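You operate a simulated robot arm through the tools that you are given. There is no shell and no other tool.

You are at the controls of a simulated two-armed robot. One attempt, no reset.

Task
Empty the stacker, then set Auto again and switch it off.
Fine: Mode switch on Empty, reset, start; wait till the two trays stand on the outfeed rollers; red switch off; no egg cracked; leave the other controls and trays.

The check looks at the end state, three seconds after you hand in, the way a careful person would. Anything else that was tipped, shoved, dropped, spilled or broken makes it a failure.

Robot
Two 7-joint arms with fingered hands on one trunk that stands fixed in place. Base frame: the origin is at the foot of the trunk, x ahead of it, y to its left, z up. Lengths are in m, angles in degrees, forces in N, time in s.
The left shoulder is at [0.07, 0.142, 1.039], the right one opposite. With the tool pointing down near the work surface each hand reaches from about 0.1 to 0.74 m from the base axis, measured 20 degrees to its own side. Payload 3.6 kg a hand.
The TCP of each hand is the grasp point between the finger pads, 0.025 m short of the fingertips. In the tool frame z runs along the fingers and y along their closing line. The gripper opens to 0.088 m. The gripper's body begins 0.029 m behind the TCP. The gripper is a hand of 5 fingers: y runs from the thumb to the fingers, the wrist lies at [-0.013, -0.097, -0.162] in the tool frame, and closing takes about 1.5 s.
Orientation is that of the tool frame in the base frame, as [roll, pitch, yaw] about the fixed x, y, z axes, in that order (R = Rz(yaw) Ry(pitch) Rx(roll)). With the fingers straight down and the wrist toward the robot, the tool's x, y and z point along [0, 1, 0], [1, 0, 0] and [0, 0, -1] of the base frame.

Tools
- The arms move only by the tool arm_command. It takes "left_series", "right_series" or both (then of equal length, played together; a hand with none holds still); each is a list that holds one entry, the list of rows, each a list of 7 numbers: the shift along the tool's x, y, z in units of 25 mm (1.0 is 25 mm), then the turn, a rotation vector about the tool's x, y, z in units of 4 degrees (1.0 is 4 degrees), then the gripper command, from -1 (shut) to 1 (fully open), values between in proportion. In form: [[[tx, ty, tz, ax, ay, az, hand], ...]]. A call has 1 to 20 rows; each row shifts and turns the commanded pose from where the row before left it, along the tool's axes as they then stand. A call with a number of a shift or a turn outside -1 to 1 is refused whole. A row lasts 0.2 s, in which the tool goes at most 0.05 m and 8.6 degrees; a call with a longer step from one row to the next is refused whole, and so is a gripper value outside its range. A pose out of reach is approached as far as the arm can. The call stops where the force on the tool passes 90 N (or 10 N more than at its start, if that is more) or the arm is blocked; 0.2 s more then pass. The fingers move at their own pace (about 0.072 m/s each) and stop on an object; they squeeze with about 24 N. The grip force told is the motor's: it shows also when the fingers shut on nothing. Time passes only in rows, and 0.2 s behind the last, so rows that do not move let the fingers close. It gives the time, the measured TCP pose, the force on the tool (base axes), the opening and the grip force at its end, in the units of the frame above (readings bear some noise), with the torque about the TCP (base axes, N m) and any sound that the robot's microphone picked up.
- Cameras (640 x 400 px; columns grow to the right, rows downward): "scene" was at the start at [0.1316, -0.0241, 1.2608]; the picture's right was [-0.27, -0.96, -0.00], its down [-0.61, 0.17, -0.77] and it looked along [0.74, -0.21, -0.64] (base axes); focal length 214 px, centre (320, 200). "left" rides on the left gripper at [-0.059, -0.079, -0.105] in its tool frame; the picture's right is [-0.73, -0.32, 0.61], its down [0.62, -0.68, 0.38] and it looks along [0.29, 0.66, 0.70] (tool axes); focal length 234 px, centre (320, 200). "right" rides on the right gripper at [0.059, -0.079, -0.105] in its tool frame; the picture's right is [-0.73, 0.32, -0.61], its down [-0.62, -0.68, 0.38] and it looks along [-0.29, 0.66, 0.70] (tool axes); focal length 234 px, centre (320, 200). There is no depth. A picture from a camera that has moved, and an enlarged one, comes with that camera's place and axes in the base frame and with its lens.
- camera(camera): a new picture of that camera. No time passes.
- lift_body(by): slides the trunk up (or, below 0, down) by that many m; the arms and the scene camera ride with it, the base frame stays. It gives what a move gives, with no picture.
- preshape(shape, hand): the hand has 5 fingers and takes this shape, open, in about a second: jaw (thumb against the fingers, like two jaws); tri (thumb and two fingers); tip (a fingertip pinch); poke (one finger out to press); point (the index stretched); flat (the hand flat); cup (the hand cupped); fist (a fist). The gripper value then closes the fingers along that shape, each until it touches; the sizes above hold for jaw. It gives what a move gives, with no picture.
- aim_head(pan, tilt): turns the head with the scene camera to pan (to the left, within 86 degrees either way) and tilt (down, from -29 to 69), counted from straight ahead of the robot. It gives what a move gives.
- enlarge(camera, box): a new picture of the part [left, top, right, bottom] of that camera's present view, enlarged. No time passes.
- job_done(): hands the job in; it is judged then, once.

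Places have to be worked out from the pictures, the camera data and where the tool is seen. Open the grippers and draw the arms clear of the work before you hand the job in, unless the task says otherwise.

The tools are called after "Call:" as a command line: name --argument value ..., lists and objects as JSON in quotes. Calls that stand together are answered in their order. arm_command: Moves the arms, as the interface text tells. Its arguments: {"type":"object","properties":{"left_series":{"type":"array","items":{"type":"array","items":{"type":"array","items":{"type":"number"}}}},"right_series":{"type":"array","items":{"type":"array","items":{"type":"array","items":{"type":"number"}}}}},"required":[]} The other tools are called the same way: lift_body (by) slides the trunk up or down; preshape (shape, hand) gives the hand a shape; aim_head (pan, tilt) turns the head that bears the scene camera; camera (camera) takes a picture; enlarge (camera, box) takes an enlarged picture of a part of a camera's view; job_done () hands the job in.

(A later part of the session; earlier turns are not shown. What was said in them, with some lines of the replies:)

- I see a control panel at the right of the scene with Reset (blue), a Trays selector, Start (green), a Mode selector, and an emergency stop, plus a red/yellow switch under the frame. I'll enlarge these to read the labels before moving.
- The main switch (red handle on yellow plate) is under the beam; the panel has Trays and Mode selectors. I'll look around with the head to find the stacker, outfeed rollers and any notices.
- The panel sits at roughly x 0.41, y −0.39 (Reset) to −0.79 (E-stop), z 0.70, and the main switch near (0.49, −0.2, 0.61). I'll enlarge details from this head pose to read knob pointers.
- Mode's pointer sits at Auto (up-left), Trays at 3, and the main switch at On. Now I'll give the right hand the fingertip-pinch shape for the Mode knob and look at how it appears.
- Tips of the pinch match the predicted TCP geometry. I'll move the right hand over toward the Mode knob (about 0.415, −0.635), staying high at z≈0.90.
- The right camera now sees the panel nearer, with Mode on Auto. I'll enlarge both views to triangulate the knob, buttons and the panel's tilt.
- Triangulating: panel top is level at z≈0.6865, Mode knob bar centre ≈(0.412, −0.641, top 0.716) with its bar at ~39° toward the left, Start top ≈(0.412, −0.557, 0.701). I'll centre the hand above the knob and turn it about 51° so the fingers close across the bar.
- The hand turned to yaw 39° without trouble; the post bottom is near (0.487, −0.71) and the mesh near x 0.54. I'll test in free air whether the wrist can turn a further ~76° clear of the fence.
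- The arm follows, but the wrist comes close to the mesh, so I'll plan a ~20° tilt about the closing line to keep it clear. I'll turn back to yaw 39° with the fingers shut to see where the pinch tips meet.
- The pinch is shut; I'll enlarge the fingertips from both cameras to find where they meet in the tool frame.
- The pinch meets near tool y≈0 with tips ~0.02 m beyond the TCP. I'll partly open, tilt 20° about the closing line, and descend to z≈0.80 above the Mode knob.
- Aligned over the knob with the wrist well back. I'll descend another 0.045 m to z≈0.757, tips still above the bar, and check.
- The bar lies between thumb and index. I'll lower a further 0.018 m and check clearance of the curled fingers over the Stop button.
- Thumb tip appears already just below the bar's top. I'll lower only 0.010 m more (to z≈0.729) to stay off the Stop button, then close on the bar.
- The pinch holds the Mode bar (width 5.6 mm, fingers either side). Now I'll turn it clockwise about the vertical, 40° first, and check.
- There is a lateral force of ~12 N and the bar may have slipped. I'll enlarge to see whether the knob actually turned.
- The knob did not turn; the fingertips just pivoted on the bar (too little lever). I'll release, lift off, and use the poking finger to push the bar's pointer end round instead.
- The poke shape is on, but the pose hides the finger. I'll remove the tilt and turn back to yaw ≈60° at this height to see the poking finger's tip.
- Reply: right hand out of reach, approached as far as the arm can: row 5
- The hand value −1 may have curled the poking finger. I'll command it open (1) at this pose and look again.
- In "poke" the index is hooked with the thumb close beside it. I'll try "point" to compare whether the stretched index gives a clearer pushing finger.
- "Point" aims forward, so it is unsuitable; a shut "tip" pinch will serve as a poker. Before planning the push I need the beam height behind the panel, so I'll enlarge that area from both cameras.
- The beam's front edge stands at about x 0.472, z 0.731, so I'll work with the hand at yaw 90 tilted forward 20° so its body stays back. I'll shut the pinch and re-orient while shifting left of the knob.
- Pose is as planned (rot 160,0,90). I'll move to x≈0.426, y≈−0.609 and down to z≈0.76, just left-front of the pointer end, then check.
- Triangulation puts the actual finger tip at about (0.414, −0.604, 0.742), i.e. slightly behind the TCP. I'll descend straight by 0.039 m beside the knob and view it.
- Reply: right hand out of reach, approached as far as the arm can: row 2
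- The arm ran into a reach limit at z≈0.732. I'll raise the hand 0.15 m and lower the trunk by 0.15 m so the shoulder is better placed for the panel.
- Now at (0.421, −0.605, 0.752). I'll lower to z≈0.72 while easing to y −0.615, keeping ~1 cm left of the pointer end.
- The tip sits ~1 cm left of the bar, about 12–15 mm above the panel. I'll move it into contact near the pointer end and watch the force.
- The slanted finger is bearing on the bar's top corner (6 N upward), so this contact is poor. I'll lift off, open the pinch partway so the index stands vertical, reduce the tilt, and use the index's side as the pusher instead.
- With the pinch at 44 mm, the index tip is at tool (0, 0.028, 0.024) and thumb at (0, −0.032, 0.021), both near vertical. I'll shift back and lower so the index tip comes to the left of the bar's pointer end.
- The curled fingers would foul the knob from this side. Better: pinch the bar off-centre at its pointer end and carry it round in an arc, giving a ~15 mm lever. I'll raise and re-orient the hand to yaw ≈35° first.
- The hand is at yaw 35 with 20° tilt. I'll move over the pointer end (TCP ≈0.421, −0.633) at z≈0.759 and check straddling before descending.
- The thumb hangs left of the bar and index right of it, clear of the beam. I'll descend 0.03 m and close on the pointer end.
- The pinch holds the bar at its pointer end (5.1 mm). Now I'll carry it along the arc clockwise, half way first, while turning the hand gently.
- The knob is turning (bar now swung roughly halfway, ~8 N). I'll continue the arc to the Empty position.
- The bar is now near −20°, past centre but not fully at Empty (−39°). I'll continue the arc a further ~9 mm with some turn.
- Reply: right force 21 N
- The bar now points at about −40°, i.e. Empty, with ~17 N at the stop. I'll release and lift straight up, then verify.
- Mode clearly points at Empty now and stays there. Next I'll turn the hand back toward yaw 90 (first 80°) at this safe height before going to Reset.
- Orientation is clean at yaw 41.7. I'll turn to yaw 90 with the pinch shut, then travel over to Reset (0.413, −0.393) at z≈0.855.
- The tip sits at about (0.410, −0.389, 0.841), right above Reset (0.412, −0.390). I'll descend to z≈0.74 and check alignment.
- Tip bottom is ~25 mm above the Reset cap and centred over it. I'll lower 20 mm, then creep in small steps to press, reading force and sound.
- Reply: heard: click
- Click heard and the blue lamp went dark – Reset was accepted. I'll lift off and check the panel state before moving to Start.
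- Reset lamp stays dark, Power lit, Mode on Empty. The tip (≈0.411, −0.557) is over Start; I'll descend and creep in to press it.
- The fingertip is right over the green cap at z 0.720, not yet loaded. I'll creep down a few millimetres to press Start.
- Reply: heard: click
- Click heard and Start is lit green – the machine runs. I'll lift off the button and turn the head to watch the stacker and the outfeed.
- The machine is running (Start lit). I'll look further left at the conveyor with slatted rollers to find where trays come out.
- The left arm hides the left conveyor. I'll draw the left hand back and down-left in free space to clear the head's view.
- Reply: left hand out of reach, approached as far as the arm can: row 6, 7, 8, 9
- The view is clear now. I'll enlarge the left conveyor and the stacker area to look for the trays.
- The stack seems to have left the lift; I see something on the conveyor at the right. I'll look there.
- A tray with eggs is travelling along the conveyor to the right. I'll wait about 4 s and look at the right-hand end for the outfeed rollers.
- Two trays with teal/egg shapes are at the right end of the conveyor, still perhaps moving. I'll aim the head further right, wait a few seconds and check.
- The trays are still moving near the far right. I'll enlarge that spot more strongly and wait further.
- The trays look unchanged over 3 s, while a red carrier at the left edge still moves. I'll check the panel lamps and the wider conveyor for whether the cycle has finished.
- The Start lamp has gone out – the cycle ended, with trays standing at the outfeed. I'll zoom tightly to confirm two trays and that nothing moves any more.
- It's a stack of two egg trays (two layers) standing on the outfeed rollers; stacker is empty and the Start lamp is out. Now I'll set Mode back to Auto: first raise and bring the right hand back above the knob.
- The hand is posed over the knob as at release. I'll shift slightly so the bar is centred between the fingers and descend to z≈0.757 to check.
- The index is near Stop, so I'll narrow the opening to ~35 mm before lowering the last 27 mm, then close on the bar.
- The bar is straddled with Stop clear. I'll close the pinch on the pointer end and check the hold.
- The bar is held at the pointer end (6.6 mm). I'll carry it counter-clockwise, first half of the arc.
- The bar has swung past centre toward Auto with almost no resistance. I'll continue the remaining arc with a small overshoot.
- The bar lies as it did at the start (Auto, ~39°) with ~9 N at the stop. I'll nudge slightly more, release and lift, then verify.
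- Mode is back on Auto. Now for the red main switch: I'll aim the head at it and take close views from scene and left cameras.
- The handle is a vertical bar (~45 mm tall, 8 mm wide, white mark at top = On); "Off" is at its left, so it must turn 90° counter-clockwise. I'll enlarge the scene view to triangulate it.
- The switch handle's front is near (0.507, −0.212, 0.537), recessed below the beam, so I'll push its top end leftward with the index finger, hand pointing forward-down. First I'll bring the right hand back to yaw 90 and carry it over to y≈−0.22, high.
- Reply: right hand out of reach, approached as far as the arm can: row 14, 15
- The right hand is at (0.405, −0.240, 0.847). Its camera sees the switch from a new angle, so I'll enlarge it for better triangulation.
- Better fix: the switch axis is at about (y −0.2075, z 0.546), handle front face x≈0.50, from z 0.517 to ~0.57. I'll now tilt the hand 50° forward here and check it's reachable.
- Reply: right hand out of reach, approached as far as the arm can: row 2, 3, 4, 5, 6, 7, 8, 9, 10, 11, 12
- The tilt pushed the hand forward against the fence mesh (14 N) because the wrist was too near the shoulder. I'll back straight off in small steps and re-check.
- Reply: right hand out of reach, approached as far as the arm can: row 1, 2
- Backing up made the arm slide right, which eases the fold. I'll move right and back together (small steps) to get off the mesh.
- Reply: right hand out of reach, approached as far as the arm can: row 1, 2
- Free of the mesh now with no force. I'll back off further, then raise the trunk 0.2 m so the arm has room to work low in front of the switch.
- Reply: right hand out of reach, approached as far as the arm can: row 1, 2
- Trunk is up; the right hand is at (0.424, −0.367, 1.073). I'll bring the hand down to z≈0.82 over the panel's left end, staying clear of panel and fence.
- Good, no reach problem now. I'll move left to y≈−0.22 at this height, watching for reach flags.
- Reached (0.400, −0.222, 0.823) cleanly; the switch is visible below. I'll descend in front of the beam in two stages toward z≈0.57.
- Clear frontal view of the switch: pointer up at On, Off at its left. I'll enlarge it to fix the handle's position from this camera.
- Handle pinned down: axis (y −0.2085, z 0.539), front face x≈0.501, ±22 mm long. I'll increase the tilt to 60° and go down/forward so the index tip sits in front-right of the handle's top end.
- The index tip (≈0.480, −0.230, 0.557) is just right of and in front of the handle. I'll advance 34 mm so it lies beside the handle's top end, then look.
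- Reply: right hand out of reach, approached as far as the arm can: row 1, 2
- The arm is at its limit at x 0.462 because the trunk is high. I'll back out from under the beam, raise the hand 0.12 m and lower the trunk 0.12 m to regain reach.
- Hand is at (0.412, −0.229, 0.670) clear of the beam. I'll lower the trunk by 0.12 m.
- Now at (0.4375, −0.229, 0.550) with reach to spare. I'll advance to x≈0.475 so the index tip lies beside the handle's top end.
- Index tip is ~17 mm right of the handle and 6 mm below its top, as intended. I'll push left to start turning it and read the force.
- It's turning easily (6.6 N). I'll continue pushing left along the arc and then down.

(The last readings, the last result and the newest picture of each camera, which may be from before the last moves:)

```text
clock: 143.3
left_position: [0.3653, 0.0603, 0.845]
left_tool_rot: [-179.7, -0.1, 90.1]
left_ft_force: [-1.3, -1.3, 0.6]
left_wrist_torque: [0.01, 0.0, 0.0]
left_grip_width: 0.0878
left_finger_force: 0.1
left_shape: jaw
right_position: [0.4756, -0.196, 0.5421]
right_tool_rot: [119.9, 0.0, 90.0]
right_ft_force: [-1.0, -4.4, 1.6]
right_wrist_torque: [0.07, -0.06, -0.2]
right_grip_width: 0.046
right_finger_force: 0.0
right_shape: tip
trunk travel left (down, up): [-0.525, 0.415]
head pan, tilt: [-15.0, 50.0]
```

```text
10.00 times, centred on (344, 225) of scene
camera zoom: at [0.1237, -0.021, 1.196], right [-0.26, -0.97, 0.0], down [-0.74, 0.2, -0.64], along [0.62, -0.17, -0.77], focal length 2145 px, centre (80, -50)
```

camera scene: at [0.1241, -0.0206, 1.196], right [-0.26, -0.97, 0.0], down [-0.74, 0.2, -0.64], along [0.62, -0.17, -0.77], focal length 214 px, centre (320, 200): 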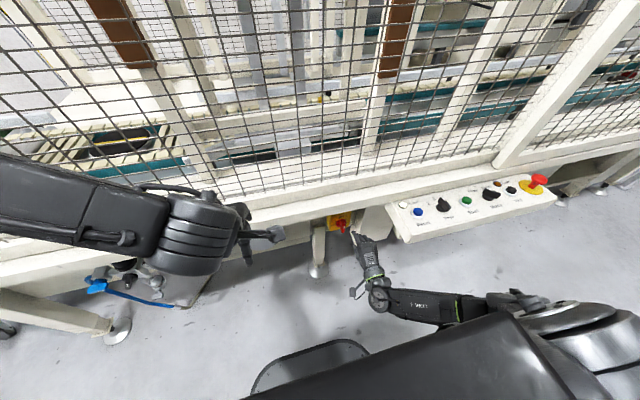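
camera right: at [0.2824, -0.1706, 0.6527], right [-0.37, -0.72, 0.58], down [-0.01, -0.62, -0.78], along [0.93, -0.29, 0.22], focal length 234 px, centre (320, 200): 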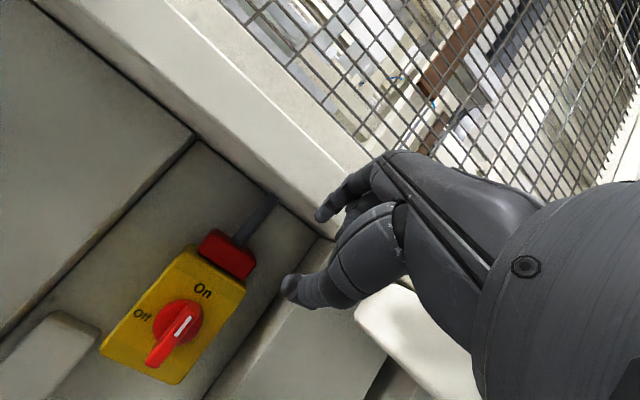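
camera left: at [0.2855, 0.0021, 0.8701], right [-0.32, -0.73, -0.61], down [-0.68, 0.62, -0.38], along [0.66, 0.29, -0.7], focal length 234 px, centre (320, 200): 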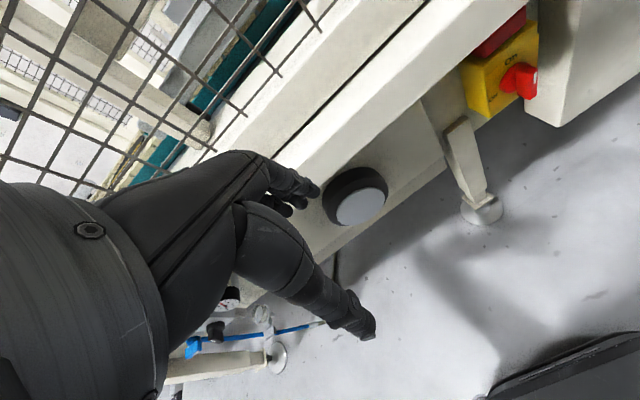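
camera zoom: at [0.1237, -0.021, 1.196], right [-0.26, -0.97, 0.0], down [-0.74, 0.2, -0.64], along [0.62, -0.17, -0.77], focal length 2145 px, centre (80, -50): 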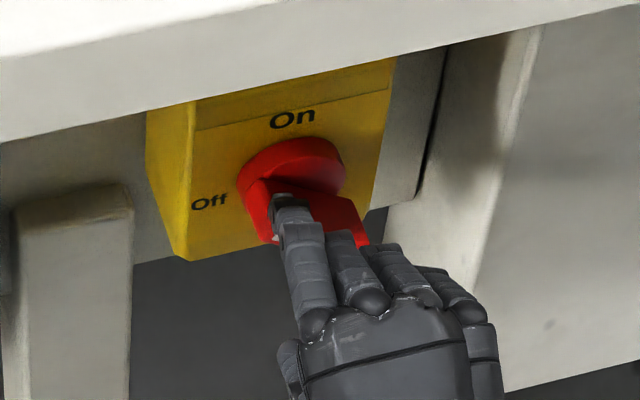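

Handle is at ~52°, with the finger near its end. I'll now push mostly downward to keep on the handle and turn it toward horizontal.

Call:
arm_command --right_series '[[[-0.02, -0.14, 0.08, 0, 0, 0, 0.0], [0.0, -0.14, 0.08, 0, 0, 0, 0.0]]]'

Call:
enlarge --camera "right" --box '[230, 170, 390, 270]'

Call:
enlarge --camera "scene" --box '[312, 205, 376, 245]'

```text
clock: 143.9
left_position: [0.3643, 0.0609, 0.844]
left_tool_rot: [-179.9, 0.1, 90.0]
left_ft_force: [-0.2, -0.3, -0.4]
left_wrist_torque: [0.04, 0.01, 0.02]
left_grip_width: 0.0874
left_finger_force: 0.0
left_shape: jaw
right_position: [0.4745, -0.1948, 0.5345]
right_tool_rot: [119.7, 0.0, 90.0]
right_ft_force: [-4.4, -1.3, 7.8]
right_wrist_torque: [0.02, -0.29, -0.04]
right_grip_width: 0.0493
right_finger_force: 0.0
right_shape: tip
trunk travel left (down, up): [-0.525, 0.415]
head pan, tilt: [-15.0, 50.0]
```

```text
4.00 times, centred on (310, 220) of right
camera zoom: at [0.3447, -0.1361, 0.5171], right [-0.37, -0.73, 0.58], down [-0.01, -0.62, -0.78], along [0.93, -0.29, 0.22], focal length 937 px, centre (360, 120)
```

zoom: 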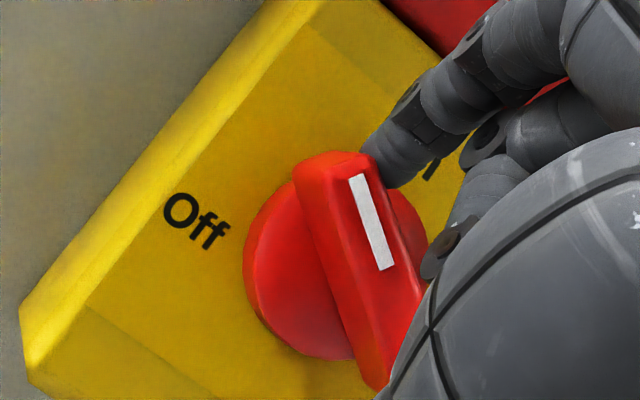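

```text
10.00 times, centred on (344, 225) of scene
camera zoom: at [0.1224, -0.0202, 1.1962], right [-0.26, -0.97, 0.0], down [-0.74, 0.2, -0.64], along [0.62, -0.17, -0.77], focal length 2145 px, centre (80, -50)
```

zoom: 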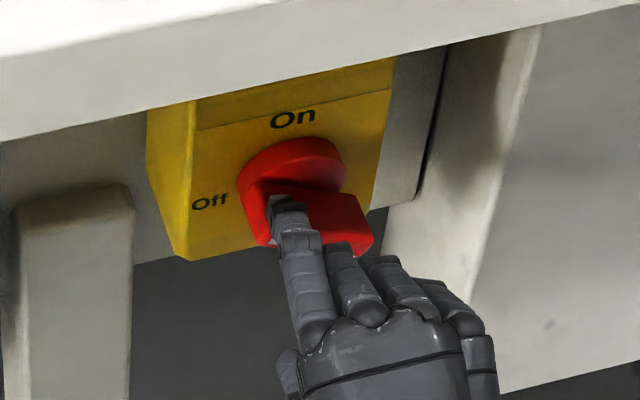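

The finger deflects when pressing down, so I'll push left and down together and also close the index slightly for a firmer downward push.

Call:
arm_command --right_series '[[[0.12, -0.139, 0.08, 0, 0, 0, -0.1], [0.12, -0.139, 0.08, 0, 0, 0, -0.15], [0.1, -0.139, 0.08, 0, 0, 0, -0.2]]]'

Call:
enlarge --camera "right" --box '[230, 170, 390, 270]'

Call:
enlarge --camera "scene" --box '[312, 205, 376, 245]'

```text
clock: 144.7
left_position: [0.3631, 0.0612, 0.8443]
left_tool_rot: [180.0, 0.0, 90.0]
left_ft_force: [-0.3, 1.0, 0.0]
left_wrist_torque: [0.01, -0.04, -0.04]
left_grip_width: 0.0875
left_finger_force: 0.0
left_shape: jaw
right_position: [0.4741, -0.1866, 0.5212]
right_tool_rot: [119.9, 0.0, 90.0]
right_ft_force: [-4.2, -3.2, 11.3]
right_wrist_torque: [0.03, -0.47, -0.09]
right_grip_width: 0.0473
right_finger_force: 0.0
right_shape: tip
trunk travel left (down, up): [-0.525, 0.415]
head pan, tilt: [-15.0, 50.0]
```

```text
4.00 times, centred on (310, 220) of right
camera zoom: at [0.3444, -0.1277, 0.505], right [-0.37, -0.72, 0.58], down [-0.01, -0.62, -0.78], along [0.93, -0.29, 0.23], focal length 937 px, centre (360, 120)
```

zoom: 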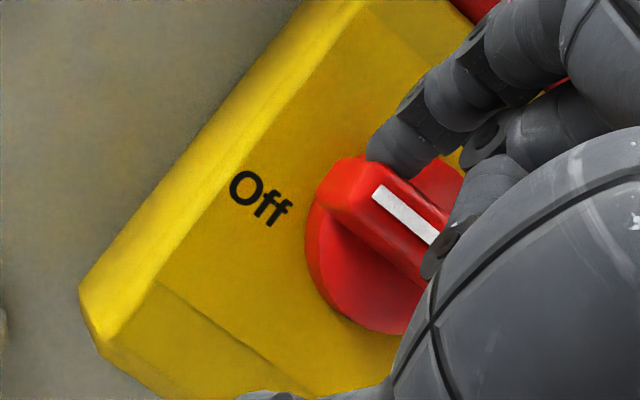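

```text
10.00 times, centred on (344, 225) of scene
camera zoom: at [0.1219, -0.0203, 1.1963], right [-0.26, -0.97, 0.0], down [-0.74, 0.2, -0.64], along [0.62, -0.17, -0.76], focal length 2145 px, centre (80, -50)
```

zoom: 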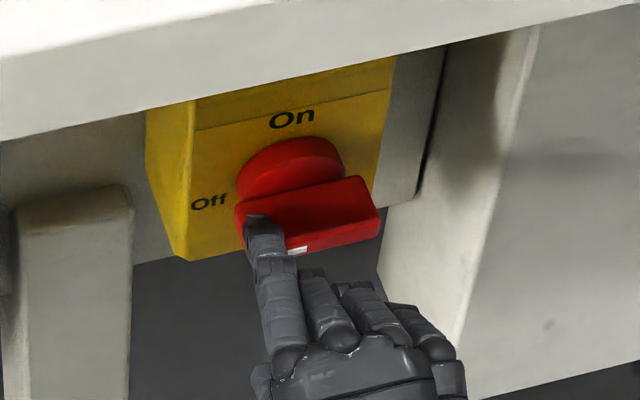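

The handle is now about horizontal, pointing left (~89°). The "Off" label sits slightly lower (~110°), so I'll push a little further down to see whether it turns on or is at its stop.

Call:
arm_command --right_series '[[[0.03, -0.139, 0.08, 0, 0, 0, -0.2], [0.0, -0.139, 0.08, 0, 0, 0, -0.2]]]'

Call:
enlarge --camera "right" --box '[230, 150, 390, 250]'

Call:
enlarge --camera "scene" --box '[312, 205, 376, 245]'

```text
clock: 145.3
left_position: [0.3623, 0.0626, 0.8459]
left_tool_rot: [179.9, 0.0, 90.0]
left_ft_force: [0.2, 0.7, 0.1]
left_wrist_torque: [0.0, 0.0, 0.01]
left_grip_width: 0.0875
left_finger_force: 0.0
left_shape: jaw
right_position: [0.4737, -0.1855, 0.5148]
right_tool_rot: [119.6, 0.1, 90.0]
right_ft_force: [-9.9, -1.3, 18.2]
right_wrist_torque: [-0.03, -0.94, -0.11]
right_grip_width: 0.0494
right_finger_force: 0.0
right_shape: tip
trunk travel left (down, up): [-0.525, 0.415]
head pan, tilt: [-15.0, 50.0]
```

```text
4.00 times, centred on (310, 200) of right
camera zoom: at [0.3438, -0.1269, 0.4975], right [-0.37, -0.72, 0.58], down [0.0, -0.63, -0.78], along [0.93, -0.29, 0.23], focal length 937 px, centre (360, 200)
```

zoom: 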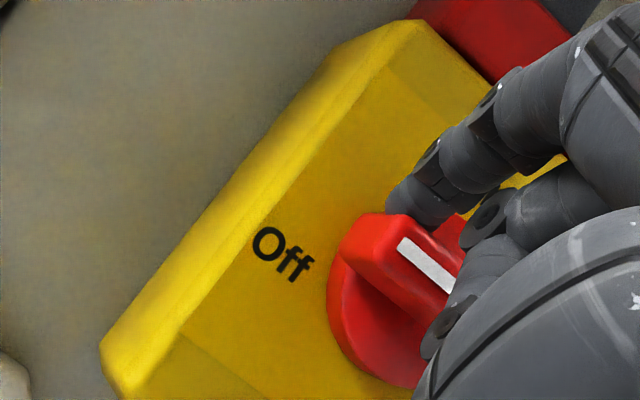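

```text
10.00 times, centred on (344, 225) of scene
camera zoom: at [0.1204, -0.0199, 1.1965], right [-0.26, -0.97, 0.0], down [-0.74, 0.2, -0.65], along [0.62, -0.17, -0.76], focal length 2145 px, centre (80, -50)
```

zoom: 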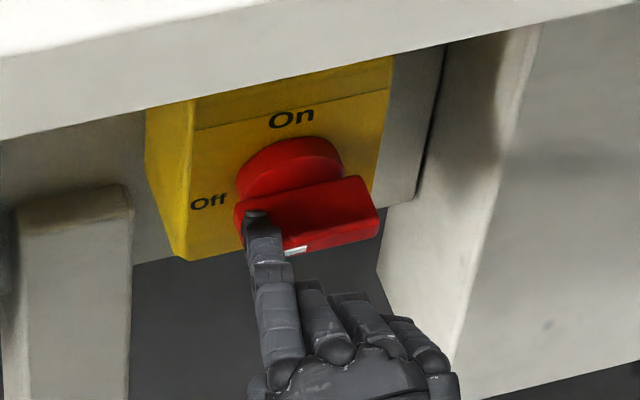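

Force climbs to 18 N with no further rotation, so it's at its Off stop. I'll check that the Power lamp on the panel has gone out.

Call:
enlarge --camera "scene" --box '[380, 165, 560, 275]'

Call:
arm_command --right_series '[[[0, 0.28, -0.16, 0, 0, 0, -0.2], [0, 0.28, -0.16, 0, 0, 0, -0.2]]]'

Call:
enlarge --camera "right" --box '[230, 150, 390, 250]'

Call:
enlarge --camera "scene" --box '[312, 205, 376, 245]'

```text
3.56 times, centred on (470, 220) of scene
camera zoom: at [0.1204, -0.0199, 1.1965], right [-0.26, -0.97, 0.0], down [-0.74, 0.2, -0.65], along [0.62, -0.17, -0.76], focal length 763 px, centre (-213, 129)
```

zoom: 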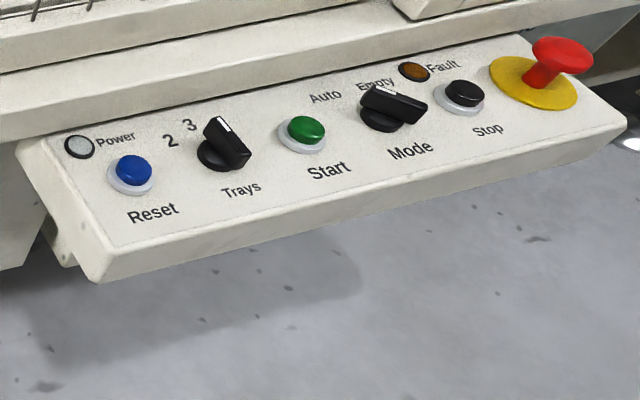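

```text
clock: 145.9
left_position: [0.365, 0.0616, 0.8452]
left_tool_rot: [-179.9, -0.1, 89.9]
left_ft_force: [-0.2, -1.1, 0.7]
left_wrist_torque: [0.01, 0.01, -0.01]
left_grip_width: 0.0879
left_finger_force: 0.1
left_shape: jaw
right_position: [0.4755, -0.1872, 0.5281]
right_tool_rot: [120.0, 0.1, 90.0]
right_ft_force: [1.2, -2.8, 3.6]
right_wrist_torque: [0.03, -0.02, -0.06]
right_grip_width: 0.0435
right_finger_force: 0.0
right_shape: tip
trunk travel left (down, up): [-0.525, 0.415]
head pan, tilt: [-15.0, 50.0]
```

```text
4.00 times, centred on (310, 200) of right
camera zoom: at [0.3455, -0.1273, 0.5121], right [-0.37, -0.72, 0.58], down [-0.01, -0.62, -0.78], along [0.93, -0.29, 0.22], focal length 937 px, centre (360, 200)
```

zoom: 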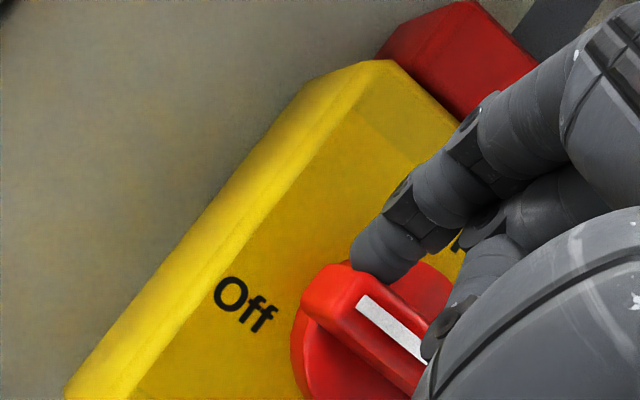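

```text
10.00 times, centred on (344, 225) of scene
camera zoom: at [0.124, -0.0207, 1.1958], right [-0.26, -0.97, 0.0], down [-0.74, 0.2, -0.64], along [0.62, -0.17, -0.77], focal length 2145 px, centre (80, -50)
```

zoom: 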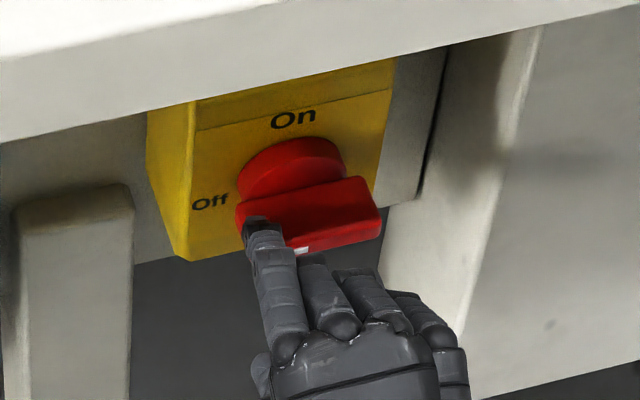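

Power lamp is out, Mode shows Auto, and the handle stays at Off. I'll lift the finger a touch off the handle and withdraw straight back.

Call:
arm_command --right_series '[[[0, 0.139, -0.08, 0, 0, 0, -0.2], [0, 0.1, -0.06, 0, 0, 0, -0.2], [0, -0.3, -0.52, 0, 0, 0, -0.2], [0, -0.5, -0.866, 0, 0, 0, -0.2], [0, -0.5, -0.866, 0, 0, 0, 0.5], [0, -0.4, -0.7, 0, 0, 0, 1]]]'

Call:
camera --camera "right"

Call:
enlarge --camera "scene" --box '[304, 195, 400, 255]'

```text
clock: 147.3
left_position: [0.366, 0.0606, 0.8444]
left_tool_rot: [-180.0, 0.0, 90.0]
left_ft_force: [0.4, 0.7, 0.4]
left_wrist_torque: [-0.01, 0.0, 0.03]
left_grip_width: 0.0878
left_finger_force: 0.0
left_shape: jaw
right_position: [0.3885, -0.1859, 0.537]
right_tool_rot: [119.8, 0.1, 89.9]
right_ft_force: [-0.4, 0.1, -0.2]
right_wrist_torque: [-0.01, 0.0, 0.02]
right_grip_width: 0.0875
right_finger_force: 0.1
right_shape: tip
trunk travel left (down, up): [-0.525, 0.415]
head pan, tilt: [-15.0, 50.0]
```

```text
taken
camera right: at [0.2595, -0.1276, 0.5194], right [-0.37, -0.72, 0.58], down [-0.01, -0.62, -0.78], along [0.93, -0.29, 0.22], focal length 234 px, centre (320, 200)
```

right: 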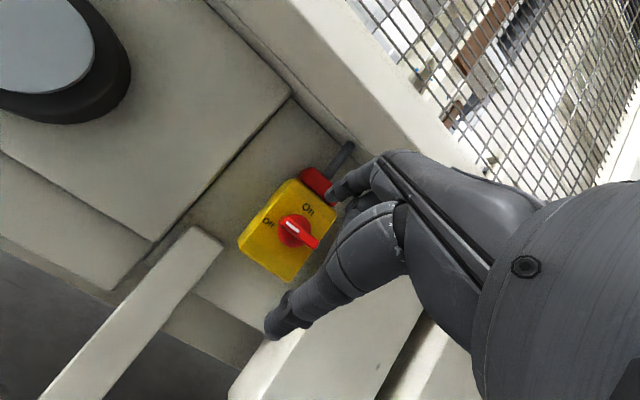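

```text
6.67 times, centred on (352, 225) of scene
camera zoom: at [0.1237, -0.0206, 1.196], right [-0.26, -0.97, 0.0], down [-0.74, 0.2, -0.64], along [0.62, -0.17, -0.77], focal length 1430 px, centre (107, 33)
```

zoom: 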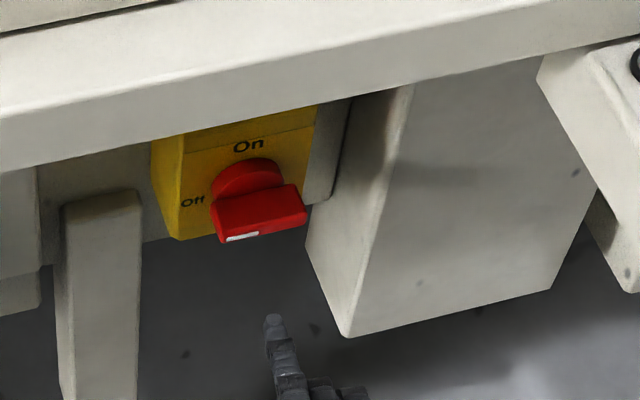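

The switch stands at Off with the hand clear. I'll back off 3 cm more and raise the trunk so both arms ride up away from the work.

Call:
arm_command --right_series '[[[0, -0.3, -0.52, 0, 0, 0, 1], [0, -0.3, -0.52, 0, 0, 0, 1]]]'

Call:
lift_body --by 0.2

Call:
camera --camera "scene"

Call:
camera --camera "right"

```text
clock: 147.9
left_position: [0.3661, 0.0621, 0.8446]
left_tool_rot: [-179.9, 0.0, 90.0]
left_ft_force: [0.2, 0.7, 0.0]
left_wrist_torque: [0.0, 0.02, -0.03]
left_grip_width: 0.0874
left_finger_force: 0.2
left_shape: jaw
right_position: [0.3593, -0.1863, 0.5361]
right_tool_rot: [119.9, 0.0, 89.9]
right_ft_force: [-0.4, 0.4, 0.6]
right_wrist_torque: [-0.01, 0.04, -0.01]
right_grip_width: 0.0877
right_finger_force: 0.1
right_shape: tip
trunk travel left (down, up): [-0.525, 0.415]
head pan, tilt: [-15.0, 50.0]
```

```text
clock: 150.1
left_position: [0.3653, 0.0609, 1.0433]
left_tool_rot: [-179.9, 0.0, 90.0]
left_ft_force: [0.3, 0.0, 0.3]
left_wrist_torque: [0.0, 0.03, 0.02]
left_grip_width: 0.0876
left_finger_force: 0.0
left_shape: jaw
right_position: [0.3589, -0.1862, 0.7361]
right_tool_rot: [120.0, 0.1, 89.9]
right_ft_force: [-0.3, 0.4, -0.1]
right_wrist_torque: [0.03, 0.02, 0.0]
right_grip_width: 0.0877
right_finger_force: 0.0
right_shape: tip
trunk travel left (down, up): [-0.725, 0.215]
head pan, tilt: [-15.0, 50.0]
```

```text
taken
camera scene: at [0.1241, -0.0206, 1.3959], right [-0.26, -0.97, 0.0], down [-0.74, 0.2, -0.64], along [0.62, -0.17, -0.77], focal length 214 px, centre (320, 200)
```

scene: 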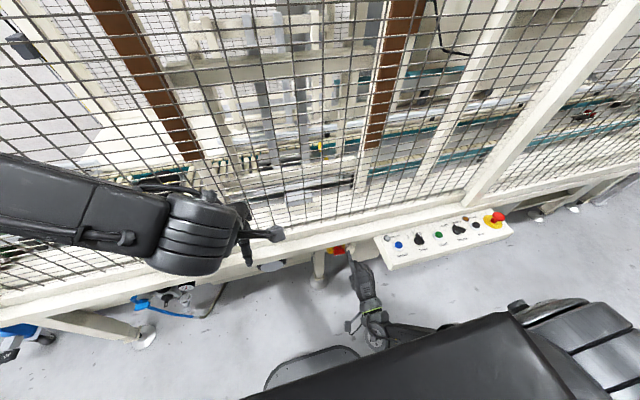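

```text
taken
camera right: at [0.2296, -0.1275, 0.7194], right [-0.37, -0.73, 0.58], down [-0.01, -0.62, -0.78], along [0.93, -0.29, 0.22], focal length 234 px, centre (320, 200)
```

right: 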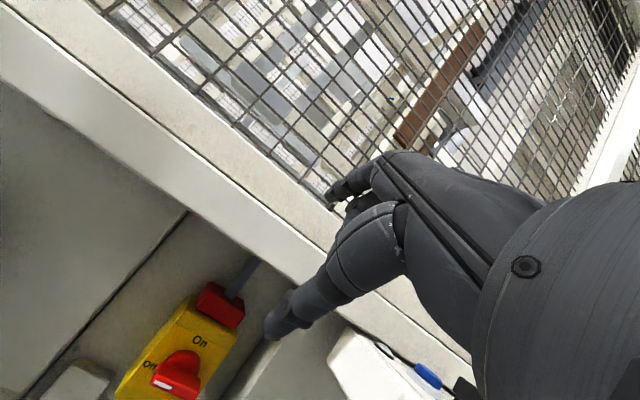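

Both hands are open and clear. A last look at the panel, the switch and the trays before handing in.

Call:
enlarge --camera "scene" --box '[310, 190, 520, 290]'

Call:
aim_head --pan -60 --tilt 20

Call:
camera --camera "scene"

Call:
enlarge --camera "scene" --box '[340, 140, 420, 190]'

```text
3.05 times, centred on (415, 240) of scene
camera zoom: at [0.1241, -0.0206, 1.3959], right [-0.26, -0.97, 0.0], down [-0.74, 0.2, -0.64], along [0.62, -0.17, -0.77], focal length 654 px, centre (30, 78)
```

zoom: 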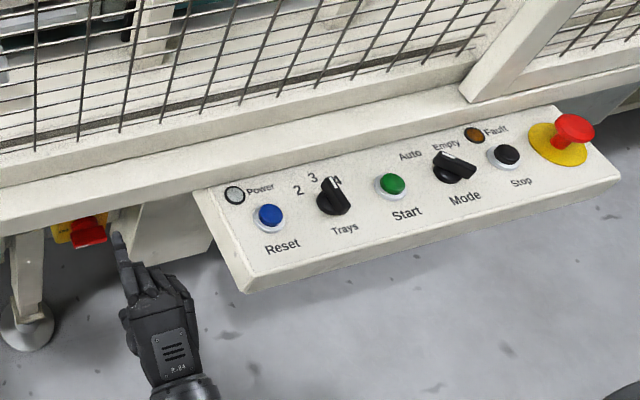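

```text
clock: 151.2
left_position: [0.3655, 0.0598, 1.0438]
left_tool_rot: [-179.9, 0.1, 90.1]
left_ft_force: [0.7, 0.1, -0.7]
left_wrist_torque: [-0.03, -0.01, 0.05]
left_grip_width: 0.0878
left_finger_force: 0.1
left_shape: jaw
right_position: [0.3589, -0.1874, 0.7358]
right_tool_rot: [119.9, 0.0, 89.9]
right_ft_force: [-0.6, 0.1, 0.8]
right_wrist_torque: [0.0, -0.01, -0.02]
right_grip_width: 0.0879
right_finger_force: 0.1
right_shape: tip
trunk travel left (down, up): [-0.725, 0.215]
head pan, tilt: [-60.0, 20.0]
```

```text
taken
camera scene: at [0.0963, -0.0813, 1.4415], right [-0.87, -0.5, 0.0], down [-0.17, 0.3, -0.94], along [0.47, -0.81, -0.34], focal length 214 px, centre (320, 200)
```

scene: 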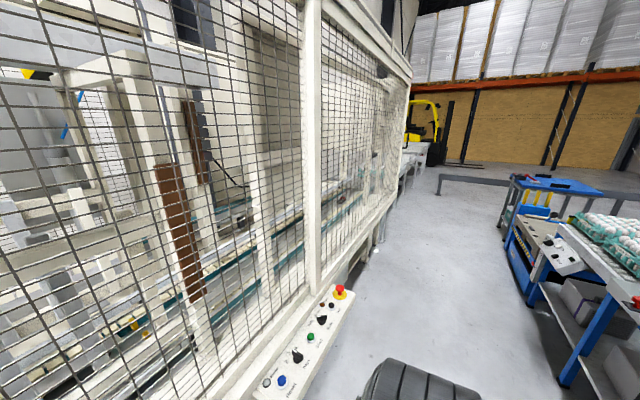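

```text
8.00 times, centred on (380, 165) of scene
camera zoom: at [0.0963, -0.0813, 1.4415], right [-0.87, -0.5, 0.0], down [-0.17, 0.3, -0.94], along [0.47, -0.81, -0.34], focal length 1716 px, centre (-160, 480)
```

zoom: 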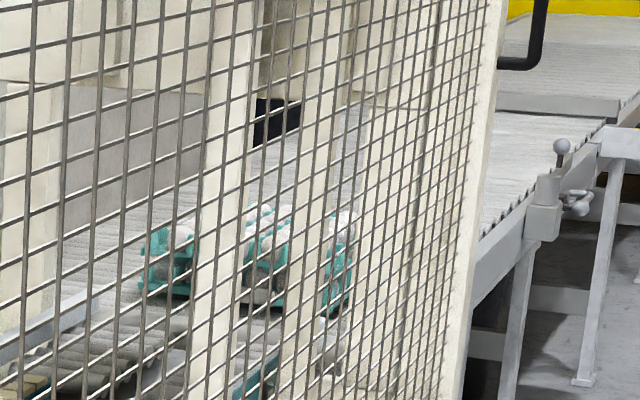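

Mode is on Auto, Power is out and the main switch is at Off. The two trays stand stacked on the outfeed rollers, the other controls are as I found them, and both hands are open and clear. I'm handing in the job.

Call:
job_done

```text
The job is handed in.
```

The stacker is emptied, Mode is back on Auto, and the red main switch is off. I handed the job in after a last look at the panel and trays.

- **Cycle:** I turned Mode to Empty, then pressed Reset and Start; both clicked. The Start lamp went out when the cycle ended, and the two trays stand stacked on the outfeed rollers.
- **Switched off:** I turned the red main switch to Off as far as it would go, and the Power lamp is out. I didn't touch the Trays selector, Stop or the emergency stop.
- **Eggs:** I saw no cracked egg, but I only viewed the trays from a distance through the mesh.
- **Fence contact:** On the way to the red switch, the right hand touched the fence mesh at about 14 N. I backed it off and saw no damage in the pictures afterwards.

Both hands are open and drawn clear.
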